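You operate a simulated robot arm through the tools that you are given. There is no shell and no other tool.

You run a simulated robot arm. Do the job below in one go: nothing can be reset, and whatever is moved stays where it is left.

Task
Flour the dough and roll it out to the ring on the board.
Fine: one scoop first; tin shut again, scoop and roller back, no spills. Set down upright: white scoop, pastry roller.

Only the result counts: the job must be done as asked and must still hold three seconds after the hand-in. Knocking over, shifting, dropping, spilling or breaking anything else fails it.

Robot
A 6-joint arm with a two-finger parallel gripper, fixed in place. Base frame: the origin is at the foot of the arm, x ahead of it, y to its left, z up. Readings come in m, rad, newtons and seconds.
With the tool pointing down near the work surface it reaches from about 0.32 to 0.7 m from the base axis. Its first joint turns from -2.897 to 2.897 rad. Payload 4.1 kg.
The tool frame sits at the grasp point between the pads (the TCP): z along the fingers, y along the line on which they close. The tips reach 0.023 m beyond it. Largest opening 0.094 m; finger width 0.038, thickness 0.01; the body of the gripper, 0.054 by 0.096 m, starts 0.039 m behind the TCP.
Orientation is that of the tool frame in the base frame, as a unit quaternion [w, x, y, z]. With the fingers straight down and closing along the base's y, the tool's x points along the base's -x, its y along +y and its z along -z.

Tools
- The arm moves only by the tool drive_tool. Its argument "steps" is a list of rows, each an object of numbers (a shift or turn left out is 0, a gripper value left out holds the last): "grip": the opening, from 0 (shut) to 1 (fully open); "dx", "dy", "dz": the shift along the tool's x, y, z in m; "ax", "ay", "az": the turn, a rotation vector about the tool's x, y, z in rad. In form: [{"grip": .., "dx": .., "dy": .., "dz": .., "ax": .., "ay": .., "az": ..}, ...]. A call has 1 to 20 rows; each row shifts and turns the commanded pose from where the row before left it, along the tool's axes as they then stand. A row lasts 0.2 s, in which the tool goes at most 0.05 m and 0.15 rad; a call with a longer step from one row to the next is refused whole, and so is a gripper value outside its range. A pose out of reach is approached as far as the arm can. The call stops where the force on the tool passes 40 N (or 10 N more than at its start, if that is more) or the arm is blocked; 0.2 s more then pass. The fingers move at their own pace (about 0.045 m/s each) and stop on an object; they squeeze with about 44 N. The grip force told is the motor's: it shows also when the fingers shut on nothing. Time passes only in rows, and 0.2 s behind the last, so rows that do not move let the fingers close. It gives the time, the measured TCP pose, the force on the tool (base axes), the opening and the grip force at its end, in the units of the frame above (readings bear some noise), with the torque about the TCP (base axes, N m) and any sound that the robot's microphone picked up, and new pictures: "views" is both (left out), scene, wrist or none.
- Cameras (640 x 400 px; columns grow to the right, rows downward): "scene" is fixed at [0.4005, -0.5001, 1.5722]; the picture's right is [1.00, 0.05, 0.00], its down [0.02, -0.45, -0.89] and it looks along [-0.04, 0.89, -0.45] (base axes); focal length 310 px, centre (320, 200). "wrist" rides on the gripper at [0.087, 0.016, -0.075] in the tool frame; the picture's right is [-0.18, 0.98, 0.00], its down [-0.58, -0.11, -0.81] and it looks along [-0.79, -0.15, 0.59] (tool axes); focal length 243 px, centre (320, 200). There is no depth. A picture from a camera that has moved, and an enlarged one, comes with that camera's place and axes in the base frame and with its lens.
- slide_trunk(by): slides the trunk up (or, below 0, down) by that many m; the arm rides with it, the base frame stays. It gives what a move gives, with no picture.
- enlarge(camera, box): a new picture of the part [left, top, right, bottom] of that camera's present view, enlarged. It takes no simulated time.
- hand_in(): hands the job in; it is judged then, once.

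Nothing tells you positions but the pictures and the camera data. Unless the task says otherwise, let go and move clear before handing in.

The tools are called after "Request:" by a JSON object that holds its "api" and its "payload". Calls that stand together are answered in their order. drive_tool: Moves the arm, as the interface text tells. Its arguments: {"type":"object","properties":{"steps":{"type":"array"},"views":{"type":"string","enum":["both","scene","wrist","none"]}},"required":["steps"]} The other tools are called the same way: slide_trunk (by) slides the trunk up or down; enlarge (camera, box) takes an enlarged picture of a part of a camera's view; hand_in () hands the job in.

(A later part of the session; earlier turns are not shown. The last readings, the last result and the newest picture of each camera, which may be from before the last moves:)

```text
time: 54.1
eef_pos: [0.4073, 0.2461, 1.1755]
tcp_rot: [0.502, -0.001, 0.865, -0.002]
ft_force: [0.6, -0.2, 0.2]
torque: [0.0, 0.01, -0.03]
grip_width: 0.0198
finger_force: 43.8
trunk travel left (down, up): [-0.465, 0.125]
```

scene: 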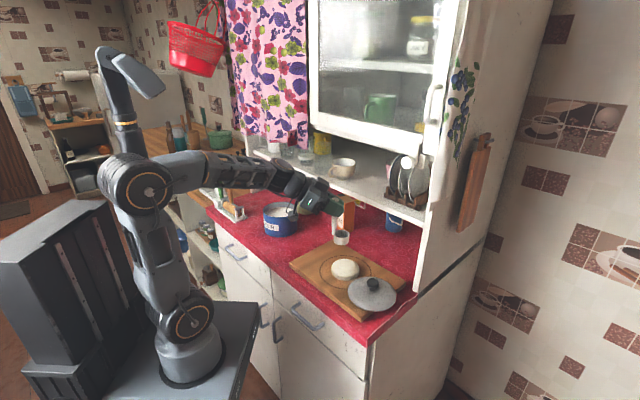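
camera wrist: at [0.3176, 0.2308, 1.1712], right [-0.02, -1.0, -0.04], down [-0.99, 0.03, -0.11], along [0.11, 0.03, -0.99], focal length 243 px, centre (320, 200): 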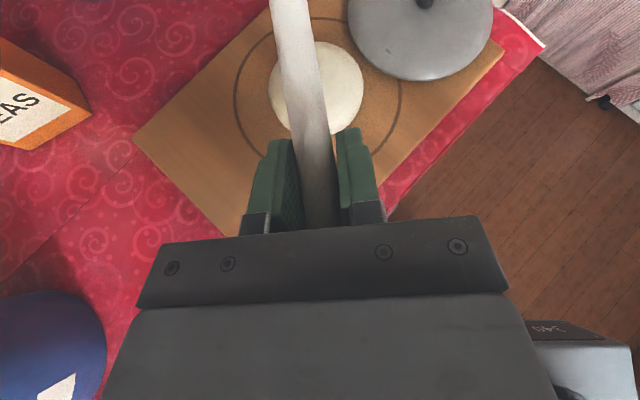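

The scoop is upright again. Now I'll carry it over the flour tin and line the cup up with the tin's centre.

Request:
{"api": "drive_tool", "payload": {"steps": [{"dx": 0.01344, "dy": 0.03149, "dz": -0.02578}, {"dx": 0.01344, "dy": 0.03149, "dz": -0.02578}, {"dx": 0.01344, "dy": 0.03149, "dz": -0.02578}, {"dx": 0.01344, "dy": 0.03149, "dz": -0.02578}, {"dx": 0.01344, "dy": 0.03149, "dz": -0.02578}, {"dx": 0.01344, "dy": 0.03149, "dz": -0.02578}, {"dx": 0.01344, "dy": 0.03149, "dz": -0.02578}, {"dx": 0.01344, "dy": 0.03149, "dz": -0.02578}, {}]}}

Request:
{"api": "enlarge", "payload": {"camera": "scene", "box": [220, 150, 340, 250]}}

```text
time: 56.1
eef_pos: [0.1716, 0.4985, 1.1863]
tcp_rot: [0.501, -0.001, 0.865, 0.0]
ft_force: [0.1, 0.0, -0.9]
torque: [-0.01, 0.02, 0.0]
grip_width: 0.0195
finger_force: 44.3
trunk travel left (down, up): [-0.465, 0.125]
camera wrist: at [0.0644, 0.5145, 1.1489], right [0.09, 0.98, 0.16], down [-0.41, -0.11, 0.91], along [0.91, -0.15, 0.39], focal length 243 px, centre (320, 200)
```

scene: 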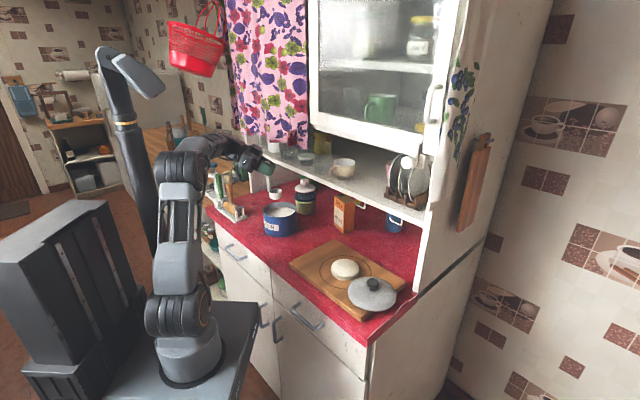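
wrist: 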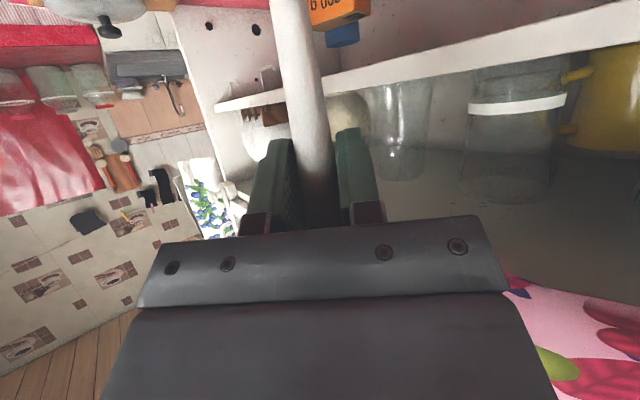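

```text
4.00 times, centred on (280, 200) of scene
camera zoom: at [0.4005, -0.5001, 1.5722], right [1.0, 0.05, 0.0], down [0.02, -0.45, -0.89], along [-0.04, 0.89, -0.45], focal length 1242 px, centre (480, 200)
```

zoom: 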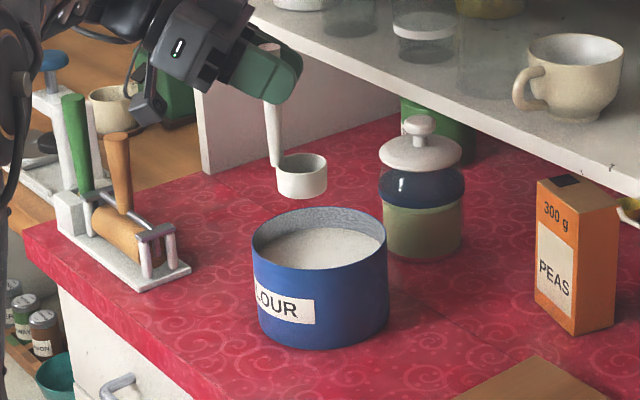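

The cup is above the tin, about 1 cm left of its centre. I'll correct that and lower to just above the rim to check.

Request:
{"api": "drive_tool", "payload": {"steps": [{"dx": 0.0136, "dz": 0.0125}, {"dx": 0.0136, "dz": 0.0125}, {}], "views": "scene"}}

Request:
{"api": "enlarge", "payload": {"camera": "scene", "box": [240, 170, 320, 250]}}

```text
time: 57.0
eef_pos: [0.1787, 0.4976, 1.1486]
tcp_rot: [0.501, 0.0, 0.865, 0.001]
ft_force: [0.1, -0.2, -0.3]
torque: [-0.04, 0.03, 0.02]
grip_width: 0.0195
finger_force: 43.7
trunk travel left (down, up): [-0.465, 0.125]
```

scene: 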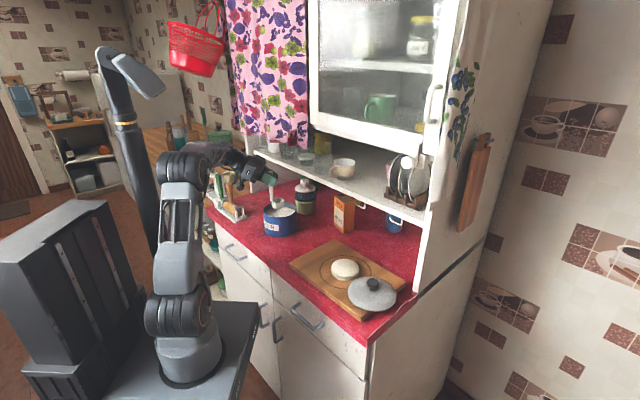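

```text
5.00 times, centred on (280, 210) of scene
camera zoom: at [0.4005, -0.5001, 1.5722], right [1.0, 0.05, 0.0], down [0.02, -0.45, -0.89], along [-0.04, 0.89, -0.45], focal length 1552 px, centre (520, 150)
```

zoom: 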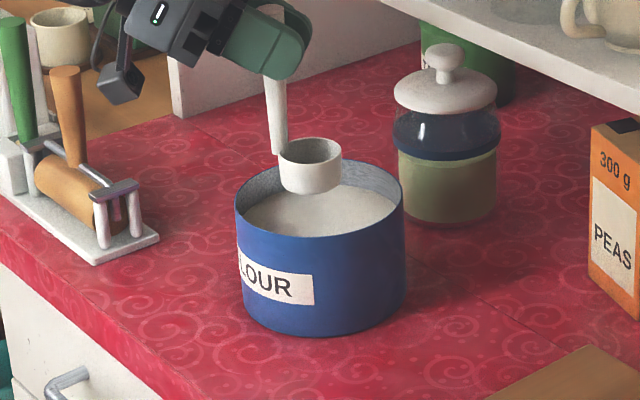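

The cup is over the flour. I'll nudge it toward the tin's centre and push it straight down into the flour slowly.

Request:
{"api": "drive_tool", "payload": {"steps": [{"dx": 0.0115, "dy": -0.004, "dz": 0.0095}, {"dx": 0.0115, "dy": -0.004, "dz": 0.0085}, {"dx": 0.01, "dz": 0.006}, {"dx": 0.01, "dz": 0.0057}, {"dx": 0.01, "dz": 0.0057}, {}], "views": "scene"}}

Request:
{"api": "enlarge", "payload": {"camera": "scene", "box": [240, 170, 320, 250]}}

```text
time: 58.4
eef_pos: [0.1868, 0.4882, 1.0841]
tcp_rot: [0.502, 0.0, 0.865, -0.001]
ft_force: [0.1, 0.5, -0.1]
torque: [0.06, 0.05, 0.01]
grip_width: 0.0195
finger_force: 44.2
trunk travel left (down, up): [-0.465, 0.125]
```

scene: 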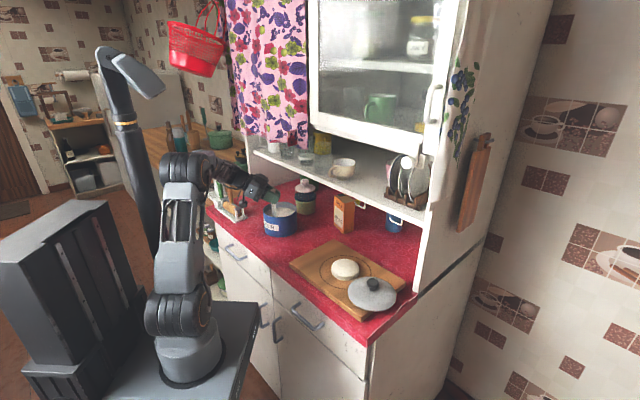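

```text
5.00 times, centred on (280, 210) of scene
camera zoom: at [0.4005, -0.5001, 1.5722], right [1.0, 0.05, 0.0], down [0.02, -0.45, -0.89], along [-0.04, 0.89, -0.45], focal length 1552 px, centre (520, 150)
```

zoom: 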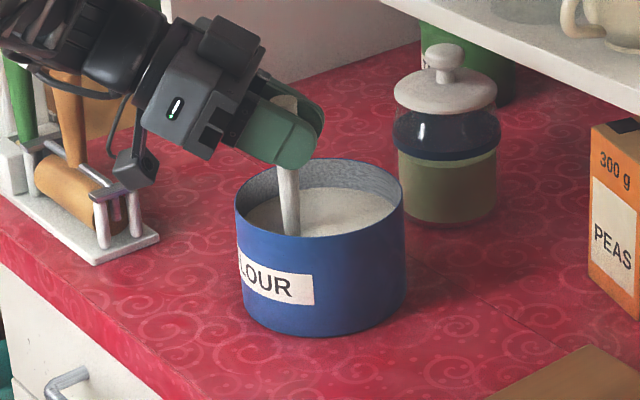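

The cup is fully under the flour surface, with no force felt. I'll hold briefly, then lift slowly and look into the cup.

Request:
{"api": "drive_tool", "payload": {"steps": [{}, {"dx": -0.0087, "dz": -0.005}, {"dx": -0.0087, "dz": -0.005}, {"dx": -0.0087, "dz": -0.005}, {"dx": -0.013, "dz": -0.0075}, {"dx": -0.013, "dz": -0.0075}, {"dx": -0.013, "dz": -0.0075}, {"dx": -0.013, "dz": -0.0075}, {}], "views": "scene"}}

Request:
{"api": "enlarge", "payload": {"camera": "scene", "box": [240, 160, 320, 240]}}

```text
time: 60.4
eef_pos: [0.1886, 0.4891, 1.1763]
tcp_rot: [0.502, 0.0, 0.865, 0.001]
ft_force: [0.8, -0.1, 0.5]
torque: [0.0, 0.01, -0.01]
grip_width: 0.0198
finger_force: 43.9
trunk travel left (down, up): [-0.465, 0.125]
```

scene: 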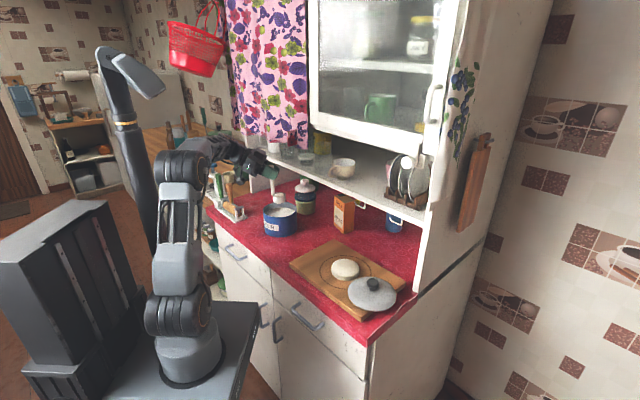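

```text
5.00 times, centred on (280, 200) of scene
camera zoom: at [0.4005, -0.5001, 1.5722], right [1.0, 0.05, 0.0], down [0.02, -0.45, -0.89], along [-0.04, 0.89, -0.45], focal length 1552 px, centre (520, 200)
```

zoom: 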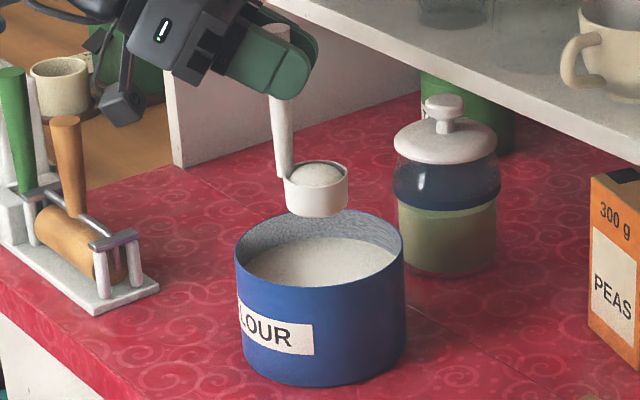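

The cup is heaped with flour. I'll carry it level and gently to above the dough.

Request:
{"api": "drive_tool", "payload": {"steps": [{"dx": -0.0036, "dy": -0.00823, "dz": 0.00623}, {"dx": -0.0063, "dy": -0.01441, "dz": 0.0109}, {"dx": -0.009, "dy": -0.02058, "dz": 0.01557}, {"dx": -0.009, "dy": -0.02058, "dz": 0.01557}, {"dx": -0.009, "dy": -0.02058, "dz": 0.01557}, {"dx": -0.009, "dy": -0.02058, "dz": 0.01557}, {"dx": -0.009, "dy": -0.02058, "dz": 0.01557}, {"dx": -0.009, "dy": -0.02058, "dz": 0.01557}, {"dx": -0.009, "dy": -0.02058, "dz": 0.01557}, {"dx": -0.009, "dy": -0.02058, "dz": 0.01557}, {"dx": -0.009, "dy": -0.02058, "dz": 0.01557}, {"dx": -0.009, "dy": -0.02058, "dz": 0.01557}, {"dx": -0.0063, "dy": -0.01441, "dz": 0.0109}, {"dx": -0.0036, "dy": -0.00823, "dz": 0.00623}, {}], "views": "scene"}}

Request:
{"api": "enlarge", "payload": {"camera": "scene", "box": [290, 190, 400, 310]}}

```text
time: 63.5
eef_pos: [0.4042, 0.2383, 1.1761]
tcp_rot: [0.502, 0.0, 0.865, -0.001]
ft_force: [-0.2, -0.1, -0.1]
torque: [0.01, 0.01, 0.02]
grip_width: 0.0197
finger_force: 43.6
trunk travel left (down, up): [-0.465, 0.125]
```

scene: 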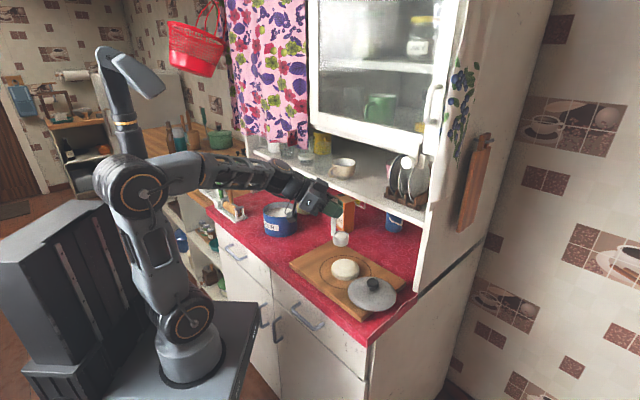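

```text
3.33 times, centred on (345, 250) of scene
camera zoom: at [0.4005, -0.5001, 1.5722], right [1.0, 0.05, 0.0], down [0.02, -0.45, -0.89], along [-0.04, 0.89, -0.45], focal length 1035 px, centre (237, 33)
```

zoom: 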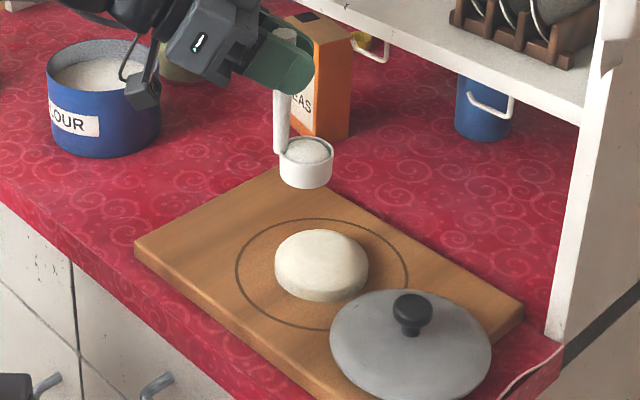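

The cup is roughly over the dough, slightly left of its centre. I'll shift it about 12 mm right and lower it for a short drop.

Request:
{"api": "drive_tool", "payload": {"steps": [{"dx": 0.008, "dy": -0.0005, "dz": 0.008}, {"dx": 0.012, "dy": -0.0008, "dz": 0.0124}, {"dx": 0.0104, "dy": -0.0007, "dz": 0.011}, {}], "views": "scene"}}

Request:
{"api": "enlarge", "payload": {"camera": "scene", "box": [290, 190, 400, 310]}}

```text
time: 64.5
eef_pos: [0.4165, 0.2365, 1.135]
tcp_rot: [0.501, 0.0, 0.866, -0.001]
ft_force: [-0.2, 0.9, -0.4]
torque: [-0.02, 0.02, -0.03]
grip_width: 0.0195
finger_force: 44.4
trunk travel left (down, up): [-0.465, 0.125]
```

scene: 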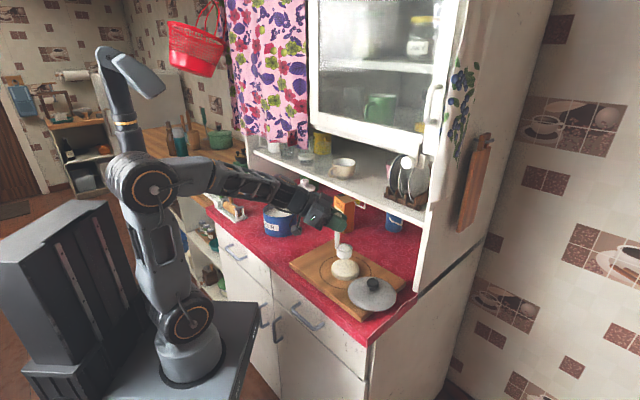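

```text
3.33 times, centred on (345, 250) of scene
camera zoom: at [0.4005, -0.5001, 1.5722], right [1.0, 0.05, 0.0], down [0.02, -0.45, -0.89], along [-0.04, 0.89, -0.45], focal length 1035 px, centre (237, 33)
```

zoom: 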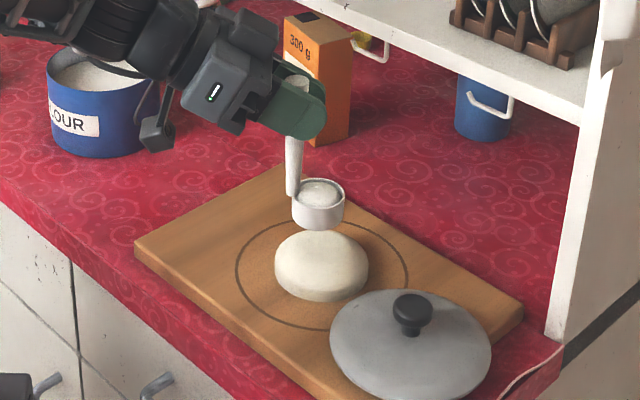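

The cup mouth is centred over the dough about 4–5 cm up. I'll pour with a slow roll, holding the mouth in place.

Request:
{"api": "drive_tool", "payload": {"steps": [{"az": 0.1, "dx": 0.00034, "dy": -0.00679}, {"az": 0.1, "dx": 0.00034, "dy": -0.00679}, {"az": 0.1, "dx": 0.00034, "dy": -0.00679}, {"az": 0.1, "dx": 0.00034, "dy": -0.00679}, {"az": 0.1, "dx": 0.00034, "dy": -0.00679}, {"az": 0.1, "dx": 0.00034, "dy": -0.00679}, {"az": 0.1, "dx": 0.00034, "dy": -0.00679}, {"az": 0.1, "dx": 0.00034, "dy": -0.00679}, {"az": 0.1, "dx": 0.00034, "dy": -0.00679}, {"az": 0.1, "dx": 0.00034, "dy": -0.00679}], "views": "scene"}}

Request:
{"api": "enlarge", "payload": {"camera": "scene", "box": [290, 190, 400, 310]}}

```text
time: 66.8
eef_pos: [0.4013, 0.1784, 1.1085]
tcp_rot: [0.44, 0.416, 0.759, 0.241]
ft_force: [0.0, -0.5, -0.4]
torque: [-0.02, -0.03, -0.03]
grip_width: 0.0197
finger_force: 44.4
trunk travel left (down, up): [-0.465, 0.125]
```

scene: 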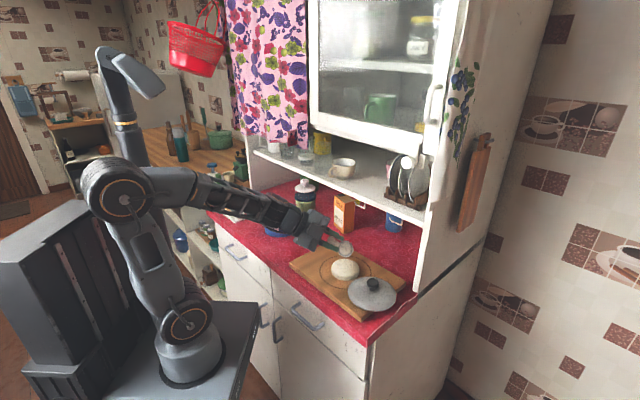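

```text
3.33 times, centred on (345, 250) of scene
camera zoom: at [0.4005, -0.5001, 1.5722], right [1.0, 0.05, 0.0], down [0.02, -0.45, -0.89], along [-0.04, 0.89, -0.45], focal length 1035 px, centre (237, 33)
```

zoom: 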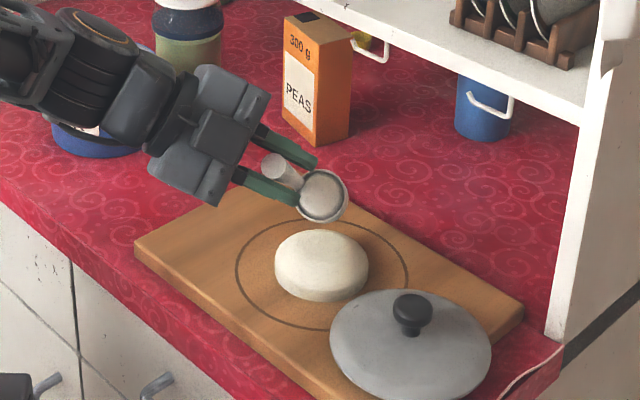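

The flour is still in the cup at about 50° tilt and it's right above the dough. I'll continue the roll.

Request:
{"api": "drive_tool", "payload": {"steps": [{"az": 0.1, "dx": 0.00034, "dy": -0.00679}, {"az": 0.1, "dx": 0.00034, "dy": -0.00679}, {"az": 0.1, "dx": 0.00034, "dy": -0.00679}, {"az": 0.1, "dx": 0.00034, "dy": -0.00679}, {"az": 0.1, "dx": 0.00034, "dy": -0.00679}], "views": "scene"}}

Request:
{"api": "enlarge", "payload": {"camera": "scene", "box": [290, 190, 400, 310]}}

```text
time: 68.0
eef_pos: [0.3858, 0.1673, 1.0797]
tcp_rot: [0.367, 0.591, 0.631, 0.343]
ft_force: [0.5, 0.6, -0.1]
torque: [-0.03, 0.06, 0.0]
grip_width: 0.0194
finger_force: 43.8
trunk travel left (down, up): [-0.465, 0.125]
```

scene: 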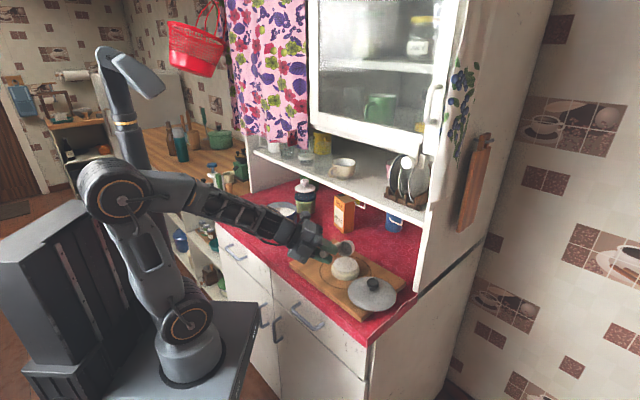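

```text
3.33 times, centred on (345, 250) of scene
camera zoom: at [0.4005, -0.5001, 1.5722], right [1.0, 0.05, 0.0], down [0.02, -0.45, -0.89], along [-0.04, 0.89, -0.45], focal length 1035 px, centre (237, 33)
```

zoom: 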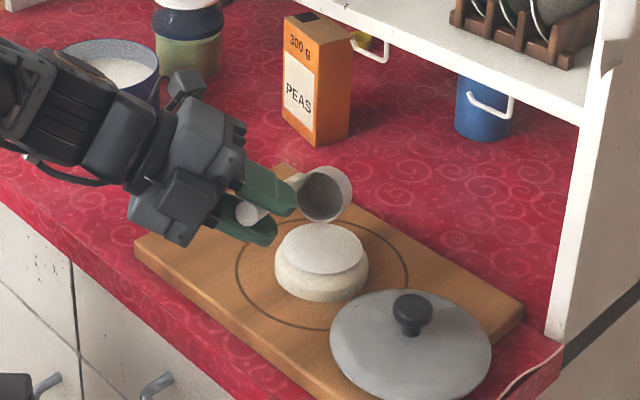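

The flour has dropped onto the dough top and the cup looks empty. I'll check closely before rolling back.

Request:
{"api": "enlarge", "payload": {"camera": "scene", "box": [325, 225, 375, 275]}}

Request:
{"api": "enlarge", "payload": {"camera": "wrist", "box": [0, 0, 320, 200]}}

```text
8.00 times, centred on (350, 250) of scene
camera zoom: at [0.4005, -0.5001, 1.5722], right [1.0, 0.05, 0.0], down [0.02, -0.45, -0.89], along [-0.04, 0.89, -0.45], focal length 2483 px, centre (80, -200)
```

zoom: 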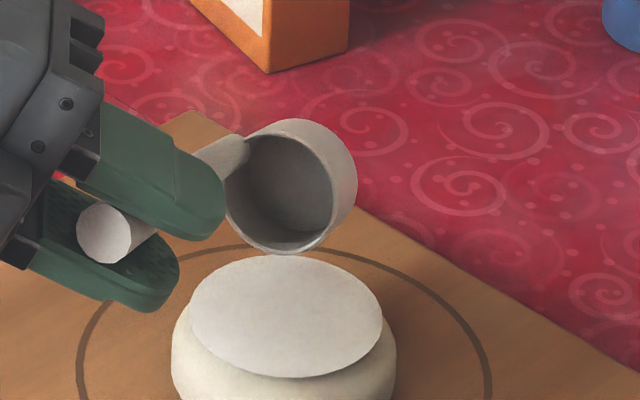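

```text
2.00 times, centred on (160, 100) of wrist
camera zoom: at [0.3264, 0.2547, 1.1265], right [0.49, -0.12, 0.86], down [-0.73, -0.59, 0.34], along [0.47, -0.8, -0.38], focal length 485 px, centre (640, 400)
```

zoom: 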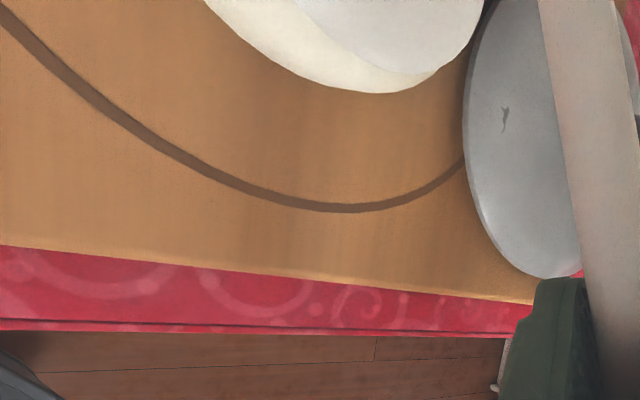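

The dough now carries a clean flour cap and the scoop is empty. I'll roll the scoop back upright over the dough, raise it, and turn it back to its original heading.

Request:
{"api": "drive_tool", "payload": {"steps": [{"az": -0.15, "dx": 0.00076, "dy": 0.01016}, {"az": -0.15, "dx": 0.00076, "dy": 0.01016}, {"az": -0.15, "dx": 0.00076, "dy": 0.01016}, {"az": -0.15, "dx": 0.00076, "dy": 0.01016}, {"az": -0.15, "dx": 0.00076, "dy": 0.01016}, {"az": -0.15, "dx": 0.00076, "dy": 0.01016}, {"az": -0.15, "dx": 0.00076, "dy": 0.01016}, {"az": -0.15, "dx": 0.00076, "dy": 0.01016}, {"az": -0.15, "dx": 0.00076, "dy": 0.01016}, {"az": -0.15, "dx": 0.00076, "dy": 0.01016}, {}], "views": "scene"}}

Request:
{"api": "enlarge", "payload": {"camera": "scene", "box": [290, 190, 400, 310]}}

```text
time: 70.3
eef_pos: [0.417, 0.2355, 1.1366]
tcp_rot: [0.502, 0.0, 0.865, -0.001]
ft_force: [0.5, 0.2, 0.1]
torque: [0.01, 0.02, -0.02]
grip_width: 0.0196
finger_force: 44.3
trunk travel left (down, up): [-0.465, 0.125]
```

scene: 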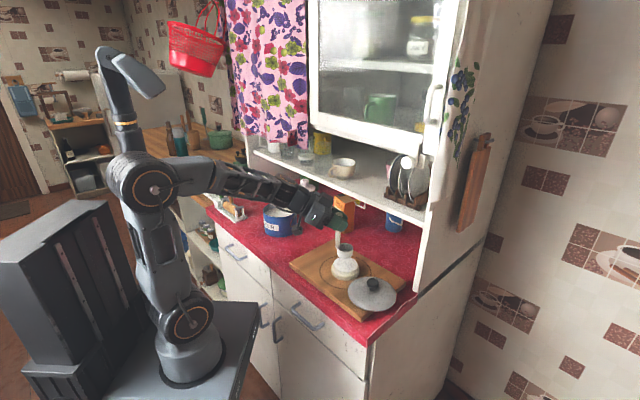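

```text
3.33 times, centred on (345, 250) of scene
camera zoom: at [0.4005, -0.5001, 1.5722], right [1.0, 0.05, 0.0], down [0.02, -0.45, -0.89], along [-0.04, 0.89, -0.45], focal length 1035 px, centre (237, 33)
```

zoom: 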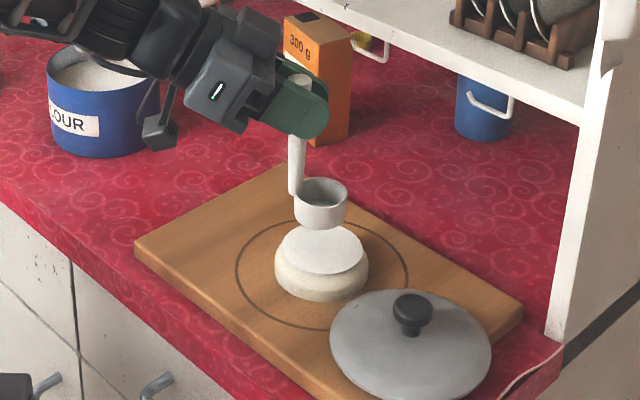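

Upright and empty. Now I'll raise, back off, and turn the scoop to its original heading.

Request:
{"api": "drive_tool", "payload": {"steps": [{"dx": -0.0178, "dz": -0.0103}, {"dx": -0.0177, "dz": -0.0102}, {"dx": 0.0186, "dy": 0.0076, "dz": -0.0323}, {"dx": 0.0186, "dy": 0.0076, "dz": -0.0323}, {"dx": 0.0186, "dy": 0.0076, "dz": -0.0323}, {"ax": -0.1214, "az": -0.0695}, {"ax": -0.1214, "az": -0.0695}, {"ax": -0.1214, "az": -0.0695}, {"ax": -0.1214, "az": -0.0695}, {"ax": -0.1214, "az": -0.0695}, {"ax": -0.059, "az": -0.0338}, {}], "views": "scene"}}

```text
time: 73.0
eef_pos: [0.3067, 0.258, 1.1764]
tcp_rot: [0.466, -0.323, 0.802, 0.188]
ft_force: [-0.3, -1.0, 0.1]
torque: [-0.04, -0.03, -0.02]
grip_width: 0.0197
finger_force: 44.2
trunk travel left (down, up): [-0.465, 0.125]
```

scene: 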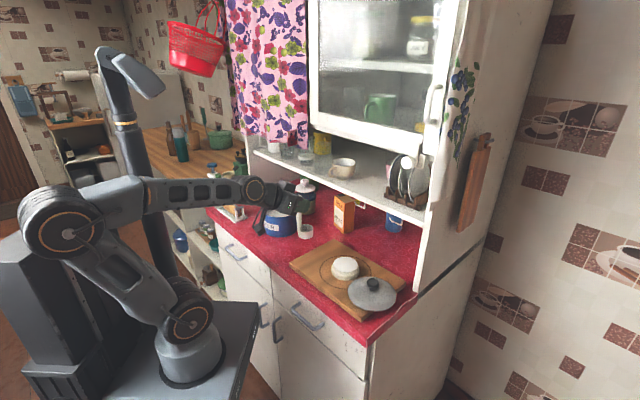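

Next I'll carry the scoop back over its original spot and lower it to just above the counter.

Request:
{"api": "drive_tool", "payload": {"steps": [{"dx": -0.0013, "dy": 0.0362, "dz": 0.0023}, {"dx": -0.0013, "dy": 0.0362, "dz": 0.0023}, {"dx": -0.0013, "dy": 0.0362, "dz": 0.0023}, {}, {"dx": 0.0306, "dz": 0.0175}, {"dx": 0.0306, "dz": 0.0175}, {"dx": 0.0266, "dz": 0.0152}, {}]}}

Request:
{"api": "enlarge", "payload": {"camera": "scene", "box": [230, 180, 330, 270]}}

```text
time: 74.8
eef_pos: [0.2369, 0.3392, 1.0735]
tcp_rot: [0.465, -0.323, 0.803, 0.187]
ft_force: [0.9, 0.9, -0.8]
torque: [0.06, 0.04, 0.02]
grip_width: 0.0199
finger_force: 44.0
trunk travel left (down, up): [-0.465, 0.125]
camera wrist: at [0.1468, 0.2771, 1.0357], right [-0.62, 0.77, 0.16], down [-0.22, -0.36, 0.91], along [0.76, 0.52, 0.39], focal length 243 px, centre (320, 200)
```

scene: 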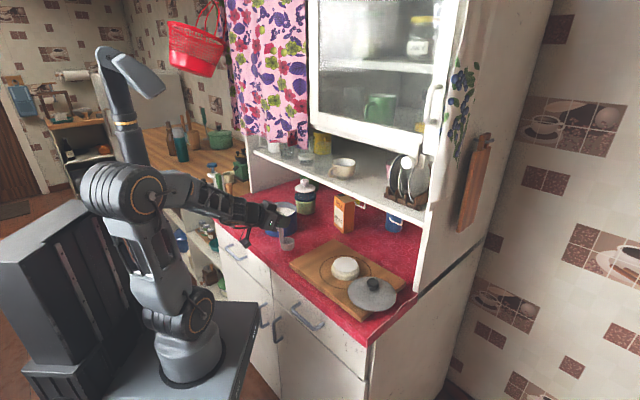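
wrist: 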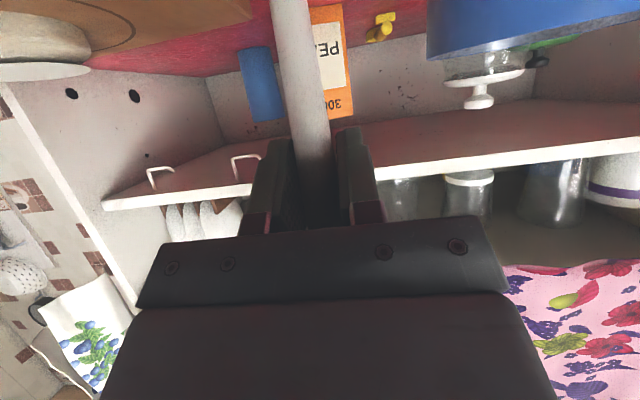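

```text
4.44 times, centred on (280, 225) of scene
camera zoom: at [0.4005, -0.5001, 1.5722], right [1.0, 0.05, 0.0], down [0.02, -0.45, -0.89], along [-0.04, 0.89, -0.45], focal length 1380 px, centre (498, 89)
```

zoom: 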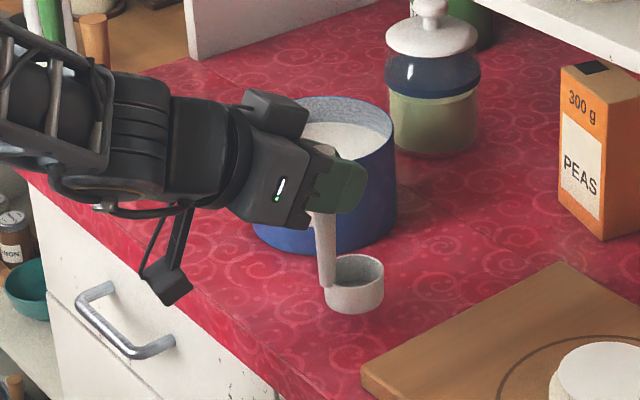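

I'm 2 cm above the resting height, directly over the original spot. I'll lower gently to contact.

Request:
{"api": "drive_tool", "payload": {"steps": [{"dx": 0.0104, "dz": 0.006}, {"dx": 0.0052, "dz": 0.003}, {"dx": 0.0026, "dz": 0.0015}, {}], "views": "none"}}

```text
time: 75.8
eef_pos: [0.2377, 0.342, 1.0536]
tcp_rot: [0.466, -0.323, 0.802, 0.188]
ft_force: [-0.6, -0.4, -0.1]
torque: [0.01, -0.03, 0.02]
grip_width: 0.0198
finger_force: 43.9
trunk travel left (down, up): [-0.465, 0.125]
```

No contact yet, so I'll go down a couple of millimetres more.

Request:
{"api": "drive_tool", "payload": {"steps": [{"dx": 0.0013, "dz": 0.00075}, {"dx": 0.0013, "dz": 0.00075}, {}], "views": "none"}}

```text
time: 76.5
eef_pos: [0.2362, 0.3425, 1.0537]
tcp_rot: [0.468, -0.322, 0.801, 0.189]
ft_force: [1.1, -2.1, 21.4]
torque: [0.21, -0.61, -0.02]
grip_width: 0.0199
finger_force: 43.4
trunk travel left (down, up): [-0.465, 0.125]
```

The scoop has touched down. I'll relieve the pressure by a millimetre and open.

Request:
{"api": "drive_tool", "payload": {"steps": [{"dx": -0.0011, "dz": -0.0006}, {"grip": 0.25}, {"grip": 0.45}, {"grip": 0.6}, {}]}}

Request:
{"api": "enlarge", "payload": {"camera": "scene", "box": [230, 180, 330, 270]}}

```text
time: 77.8
eef_pos: [0.2365, 0.3426, 1.0527]
tcp_rot: [0.465, -0.323, 0.802, 0.188]
ft_force: [0.1, 0.5, -0.8]
torque: [-0.03, -0.04, -0.01]
grip_width: 0.0565
finger_force: 0.1
trunk travel left (down, up): [-0.465, 0.125]
camera wrist: at [0.1473, 0.2789, 1.0147], right [-0.62, 0.77, 0.16], down [-0.22, -0.36, 0.91], along [0.76, 0.52, 0.39], focal length 243 px, centre (320, 200)
```

scene: 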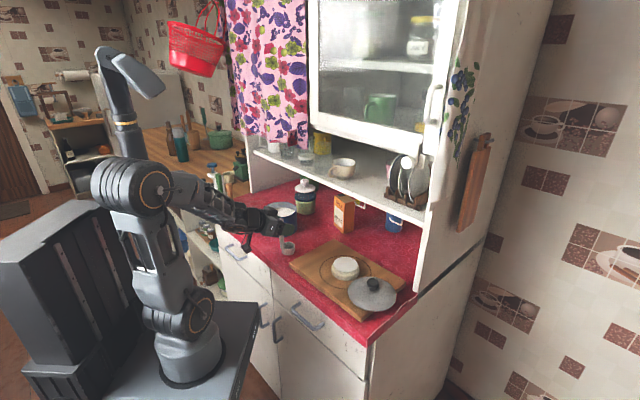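
wrist: 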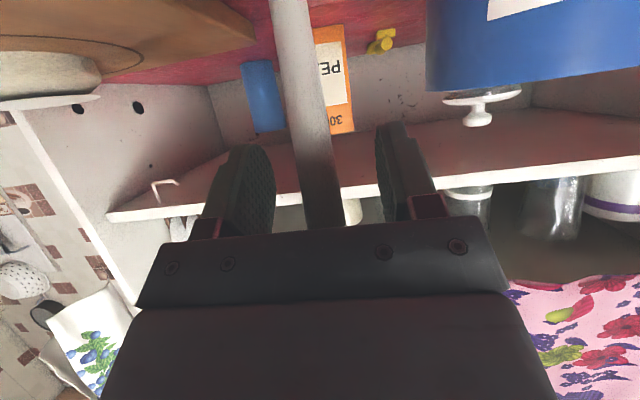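

```text
4.44 times, centred on (280, 225) of scene
camera zoom: at [0.4005, -0.5001, 1.5722], right [1.0, 0.05, 0.0], down [0.02, -0.45, -0.89], along [-0.04, 0.89, -0.45], focal length 1380 px, centre (498, 89)
```

zoom: 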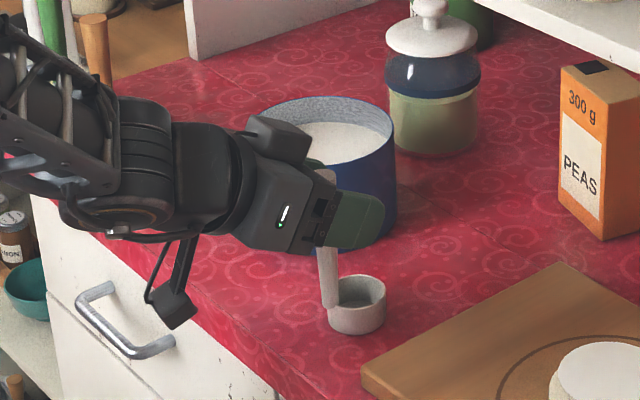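

The scoop stands upright in its place. I'll rise straight up off the handle.

Request:
{"api": "drive_tool", "payload": {"steps": [{"dx": -0.0173, "dz": -0.0099}, {"dx": -0.026, "dz": -0.0149}, {"dx": -0.0347, "dz": -0.0199}, {"dx": -0.0347, "dz": -0.0199}, {}], "views": "scene"}}

Request:
{"api": "enlarge", "payload": {"camera": "scene", "box": [230, 180, 330, 270]}}

```text
time: 79.0
eef_pos: [0.2341, 0.3411, 1.1791]
tcp_rot: [0.465, -0.324, 0.802, 0.188]
ft_force: [1.3, -0.7, -0.1]
torque: [0.0, 0.01, 0.03]
grip_width: 0.0562
finger_force: 0.1
trunk travel left (down, up): [-0.465, 0.125]
```

scene: 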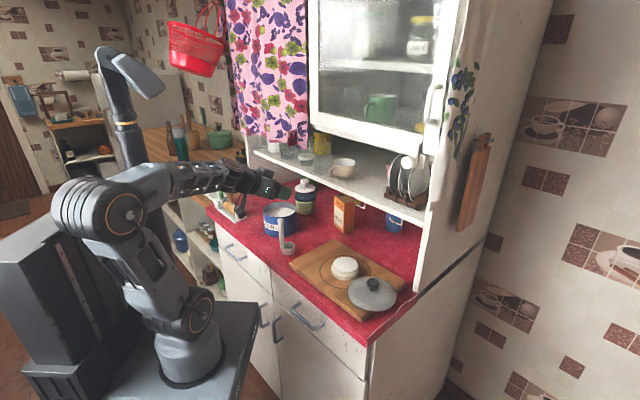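

```text
4.44 times, centred on (280, 225) of scene
camera zoom: at [0.4005, -0.5001, 1.5722], right [1.0, 0.05, 0.0], down [0.02, -0.45, -0.89], along [-0.04, 0.89, -0.45], focal length 1380 px, centre (498, 89)
```

zoom: 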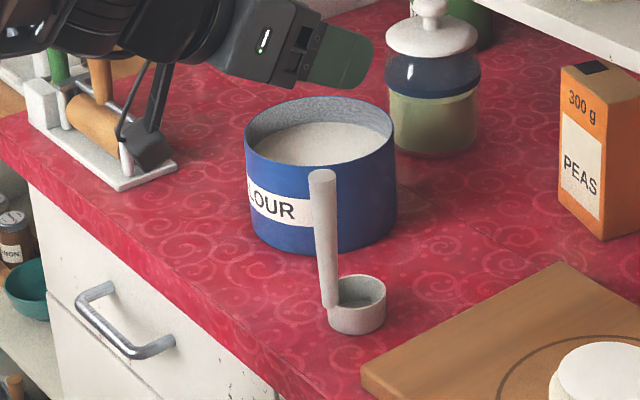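

The scoop is back. Now I'll reduce the pitch to about 30° and go above the lid, to pick it up while keeping the wrist off the curtain later.

Request:
{"api": "drive_tool", "payload": {"steps": [{"ay": 0.131}, {"ay": 0.131}, {"ay": 0.131}, {"ay": 0.1306}, {"dx": -0.0055, "dy": -0.0371, "dz": 0.0032}, {"dx": -0.0055, "dy": -0.0371, "dz": 0.0032}, {"dx": -0.0055, "dy": -0.0371, "dz": 0.0032}, {"dx": -0.0055, "dy": -0.0371, "dz": 0.0032}, {"dx": -0.0055, "dy": -0.0371, "dz": 0.0032}, {"dx": -0.0055, "dy": -0.0371, "dz": 0.0032}, {"dx": -0.0055, "dy": -0.0371, "dz": 0.0032}, {"dx": -0.0055, "dy": -0.0371, "dz": 0.0032}, {"dx": -0.0055, "dy": -0.037, "dz": 0.0032}, {}]}}

```text
time: 82.0
eef_pos: [0.2783, 0.2938, 1.0792]
tcp_rot: [0.256, -0.356, 0.895, 0.084]
ft_force: [-0.3, -0.7, 0.4]
torque: [0.01, -0.02, 0.0]
grip_width: 0.0563
finger_force: 0.0
out of reach, approached as far as the arm can: row 4, 5, 6, 7, 8, 9, 10, 11, 12, 13
trunk travel left (down, up): [-0.465, 0.125]
camera wrist: at [0.1837, 0.229, 1.0975], right [-0.55, 0.83, 0.06], down [0.11, 0.0, 0.99], along [0.82, 0.56, -0.09], focal length 243 px, centre (320, 200)
```

scene: 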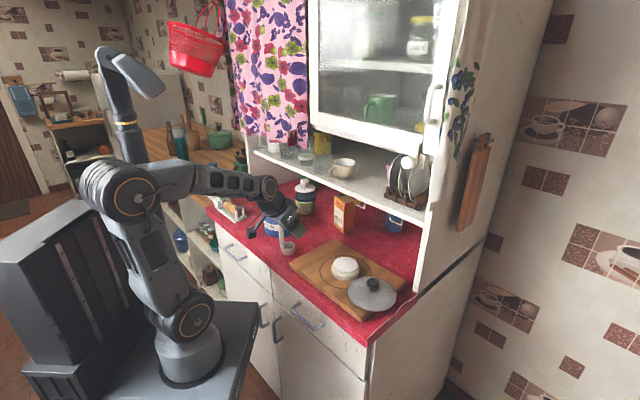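
wrist: 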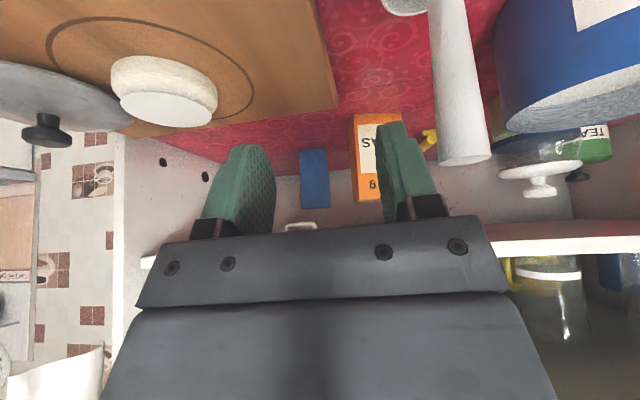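

The arm hit a wrist limit and drifted, but nothing was touched and the scoop still stands. The wrist has flipped to a branch that limits low pitch, so I'll retrace the earlier path to unwind it. First I'll go straight up, away from the scoop.

Request:
{"api": "drive_tool", "payload": {"steps": [{"dx": -0.0155, "dy": -0.001, "dz": -0.0257}, {"dx": -0.0155, "dy": -0.001, "dz": -0.0257}, {"dx": -0.0155, "dy": -0.001, "dz": -0.0257}, {}], "views": "scene"}}

Request:
{"api": "enlarge", "payload": {"camera": "scene", "box": [220, 160, 340, 270]}}

```text
time: 83.0
eef_pos: [0.2382, 0.3162, 1.1484]
tcp_rot: [0.249, -0.359, 0.895, 0.091]
ft_force: [-0.4, 0.9, 0.4]
torque: [0.0, -0.02, 0.0]
grip_width: 0.0565
finger_force: 0.1
out of reach, approached as far as the arm can: row 1, 2, 3
trunk travel left (down, up): [-0.465, 0.125]
```

scene: 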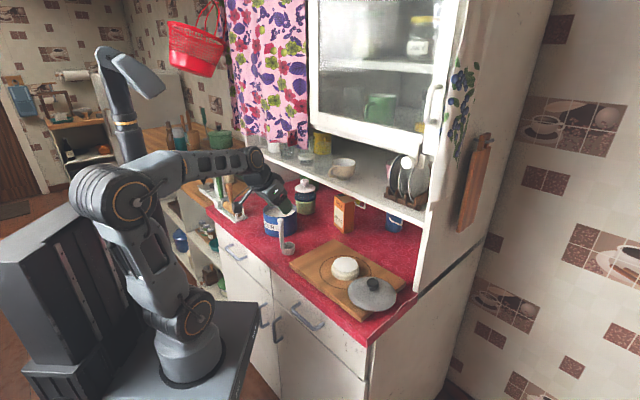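

```text
3.64 times, centred on (280, 215) of scene
camera zoom: at [0.4005, -0.5001, 1.5722], right [1.0, 0.05, 0.0], down [0.02, -0.45, -0.89], along [-0.04, 0.89, -0.45], focal length 1129 px, centre (466, 146)
```

zoom: 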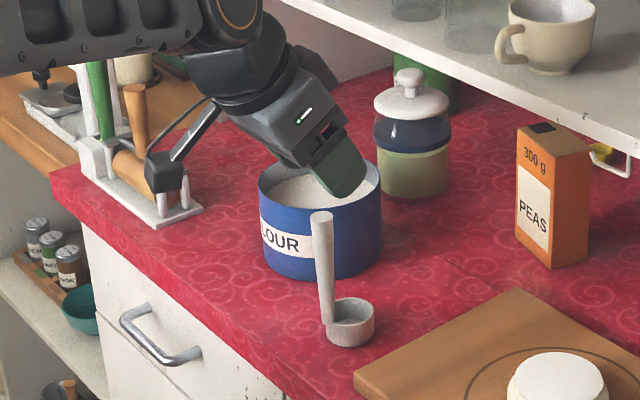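

Clear, and the scoop is undisturbed. I'll move out and left, then pitch the tool back up to about 60°.

Request:
{"api": "drive_tool", "payload": {"steps": [{"dx": -0.0215, "dy": 0.0203, "dz": -0.0031}, {"dx": -0.0215, "dy": 0.0203, "dz": -0.0031}, {"dx": -0.0215, "dy": 0.0203, "dz": -0.0031}, {"ay": -0.13}, {"ay": -0.13}, {"ay": -0.13}, {"ay": -0.13}, {}], "views": "scene"}}

```text
time: 84.8
eef_pos: [0.2366, 0.3958, 1.1881]
tcp_rot: [0.464, -0.324, 0.802, 0.188]
ft_force: [0.3, 0.1, 0.8]
torque: [0.02, 0.0, -0.02]
grip_width: 0.0562
finger_force: 0.0
trunk travel left (down, up): [-0.465, 0.125]
```

scene: 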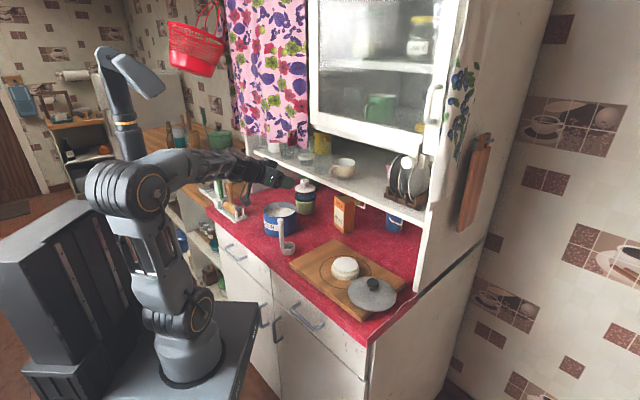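

The pose is restored. I'll raise the trunk back to its starting height and then retrace: level the tool, sweep right, and pitch down to vertical.

Request:
{"api": "slide_trunk", "payload": {"by": 0.06}}

```text
time: 85.8
eef_pos: [0.2346, 0.3966, 1.2482]
tcp_rot: [0.464, -0.323, 0.804, 0.186]
ft_force: [0.5, -0.3, 0.0]
torque: [0.0, 0.0, 0.05]
grip_width: 0.0566
finger_force: 0.1
trunk travel left (down, up): [-0.525, 0.065]
```

Request:
{"api": "drive_tool", "payload": {"steps": [{"dx": 0.01, "dz": -0.0173}, {"dx": 0.01, "dz": -0.0173}, {"ay": -0.131}, {"ay": -0.131}, {"ay": -0.131}, {"ay": -0.131}, {"dy": -0.034}, {"dy": -0.034}, {"dy": -0.034, "dz": 0.01}, {"dy": -0.034, "dz": 0.01}, {"dy": -0.034}, {}]}}

```text
time: 88.3
eef_pos: [0.3411, 0.2576, 1.2502]
tcp_rot: [0.656, -0.264, 0.656, 0.266]
ft_force: [0.0, 0.2, -0.3]
torque: [0.04, -0.02, 0.01]
grip_width: 0.0563
finger_force: 0.1
out of reach, approached as far as the arm can: row 11
trunk travel left (down, up): [-0.525, 0.065]
camera wrist: at [0.2743, 0.2182, 1.1641], right [-0.68, 0.71, 0.19], down [-0.51, -0.64, 0.58], along [0.53, 0.3, 0.79], focal length 243 px, centre (320, 200)
```

scene: 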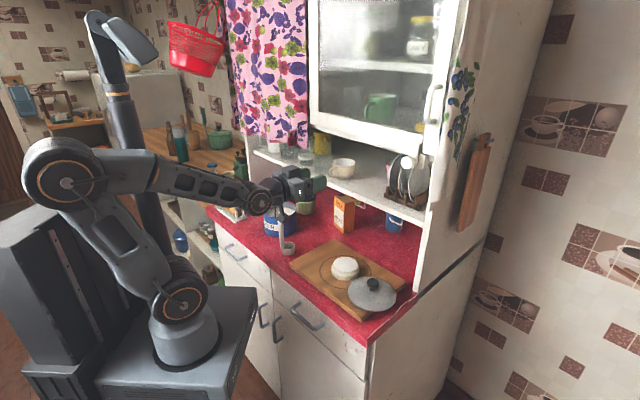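
wrist: 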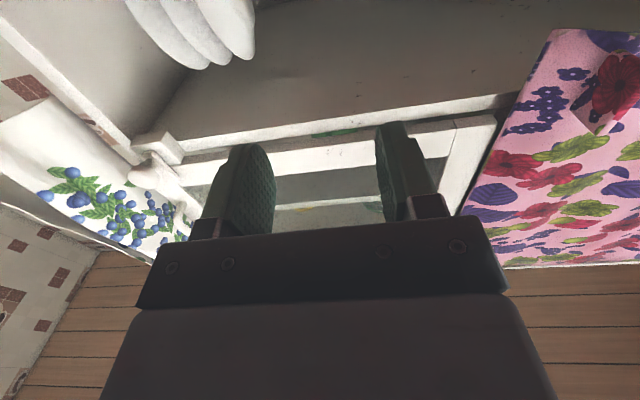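

I'm back at the turning point. Now I'll pitch down toward vertical step by step.

Request:
{"api": "drive_tool", "payload": {"steps": [{"ay": 0.15}, {"ay": 0.15}, {"ay": 0.15}, {"ay": 0.14}, {"ay": 0.14}, {}], "views": "scene"}}

```text
time: 89.8
eef_pos: [0.3454, 0.2571, 1.2519]
tcp_rot: [0.415, -0.323, 0.837, 0.152]
ft_force: [1.0, -0.6, -0.2]
torque: [0.0, 0.0, -0.01]
grip_width: 0.0564
finger_force: 0.0
out of reach, approached as far as the arm can: row 3
trunk travel left (down, up): [-0.525, 0.065]
```

scene: 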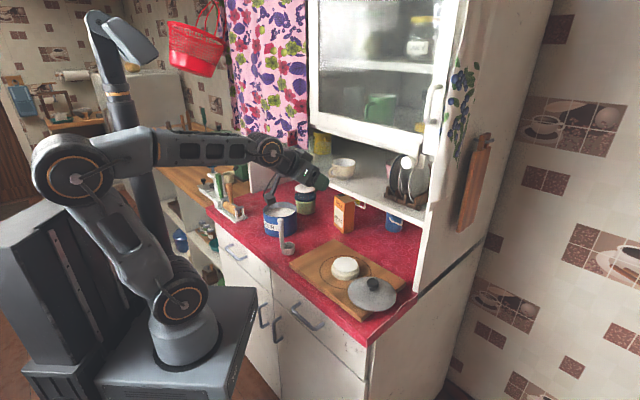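

It passed through. I'll continue pitching down to about 25° and check it's free.

Request:
{"api": "drive_tool", "payload": {"steps": [{"ay": 0.14}, {"ay": 0.14}, {"ay": 0.12}, {}], "views": "none"}}

```text
time: 90.8
eef_pos: [0.3451, 0.2568, 1.2513]
tcp_rot: [0.241, -0.347, 0.903, 0.086]
ft_force: [0.6, 0.0, 0.7]
torque: [-0.01, -0.02, -0.02]
grip_width: 0.0565
finger_force: 0.1
trunk travel left (down, up): [-0.525, 0.065]
```

The wrist is unwound and sits at 29° pitch. I'll go above the lid now.

Request:
{"api": "drive_tool", "payload": {"steps": [{"dx": 0.0034, "dy": -0.0321, "dz": 0.0215}, {"dx": 0.0034, "dy": -0.0321, "dz": 0.0215}, {"dx": 0.0034, "dy": -0.0321, "dz": 0.0215}, {"dx": 0.0034, "dy": -0.0321, "dz": 0.0215}, {"dx": 0.0034, "dy": -0.0321, "dz": 0.0215}, {"dx": 0.0034, "dy": -0.0321, "dz": 0.0215}, {}]}}

Request:
{"api": "enlarge", "payload": {"camera": "scene", "box": [310, 190, 430, 320]}}

```text
time: 92.3
eef_pos: [0.5119, 0.1455, 1.132]
tcp_rot: [0.241, -0.348, 0.902, 0.086]
ft_force: [0.0, 0.4, -0.8]
torque: [-0.03, 0.01, -0.01]
grip_width: 0.0563
finger_force: 0.1
trunk travel left (down, up): [-0.525, 0.065]
camera wrist: at [0.4165, 0.0823, 1.1543], right [-0.54, 0.84, 0.08], down [0.14, 0.0, 0.99], along [0.83, 0.54, -0.12], focal length 243 px, centre (320, 200)
```

scene: 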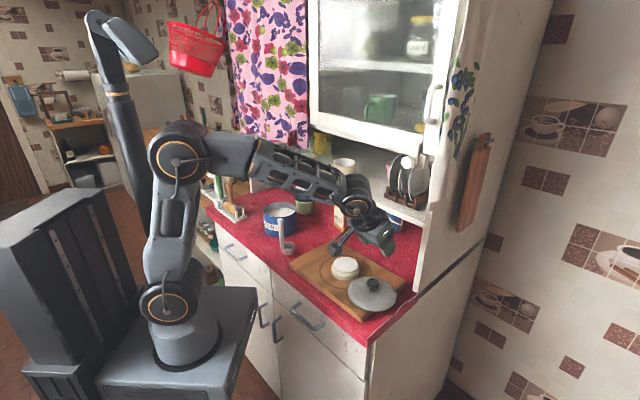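
wrist: 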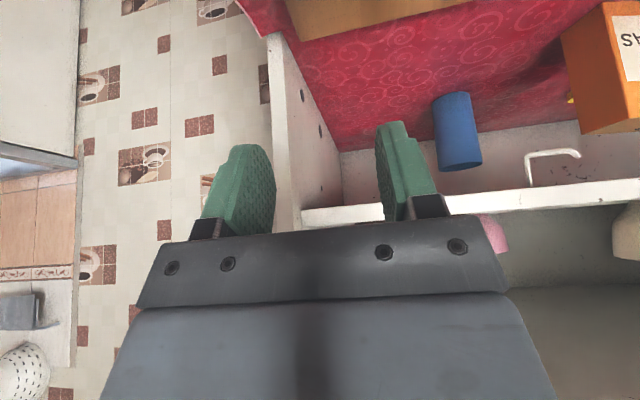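

```text
3.08 times, centred on (370, 255) of scene
camera zoom: at [0.4005, -0.5001, 1.5722], right [1.0, 0.05, 0.0], down [0.02, -0.45, -0.89], along [-0.04, 0.89, -0.45], focal length 955 px, centre (166, 31)
```

zoom: 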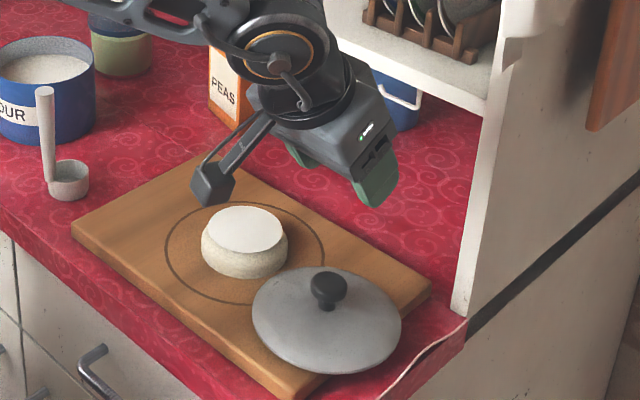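

I'm above the lid. I'll descend part way and check the knob's alignment with the fingers.

Request:
{"api": "drive_tool", "payload": {"steps": [{"dx": 0.0173, "dy": 0.0004, "dz": 0.0305}, {"dx": 0.0173, "dy": 0.0004, "dz": 0.0305}, {}]}}

Request:
{"api": "enlarge", "payload": {"camera": "scene", "box": [340, 230, 410, 310]}}

```text
time: 93.2
eef_pos: [0.5121, 0.1433, 1.0588]
tcp_rot: [0.241, -0.348, 0.902, 0.085]
ft_force: [0.2, 0.3, -0.1]
torque: [-0.02, -0.03, 0.02]
grip_width: 0.0565
finger_force: 0.1
trunk travel left (down, up): [-0.525, 0.065]
camera wrist: at [0.4168, 0.0805, 1.08], right [-0.54, 0.84, 0.08], down [0.14, 0.0, 0.99], along [0.83, 0.54, -0.12], focal length 243 px, centre (320, 200)
```

scene: 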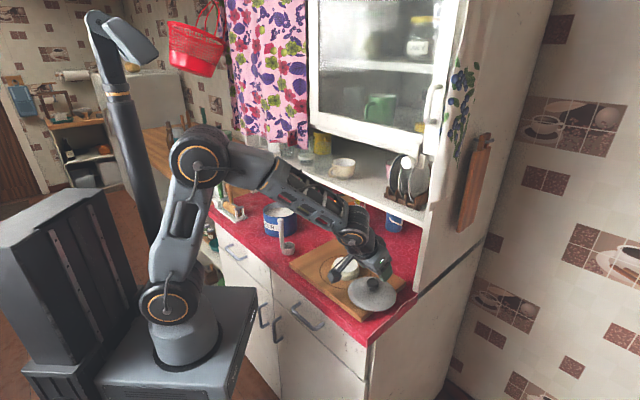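
wrist: 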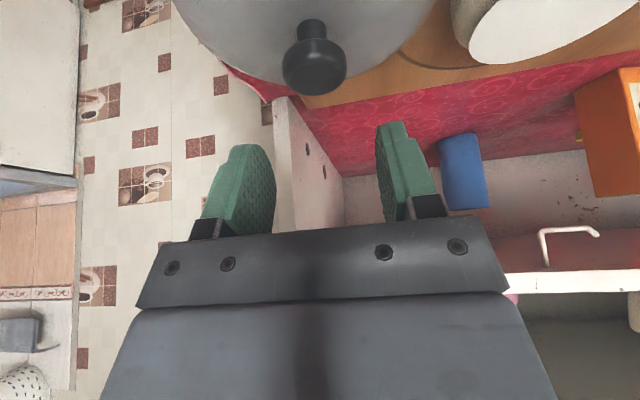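

```text
5.00 times, centred on (375, 270) of scene
camera zoom: at [0.4005, -0.5001, 1.5722], right [1.0, 0.05, 0.0], down [0.02, -0.45, -0.89], along [-0.04, 0.89, -0.45], focal length 1552 px, centre (45, -150)
```

zoom: 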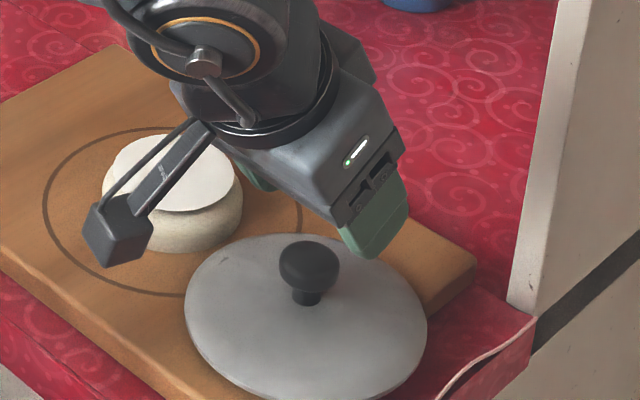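

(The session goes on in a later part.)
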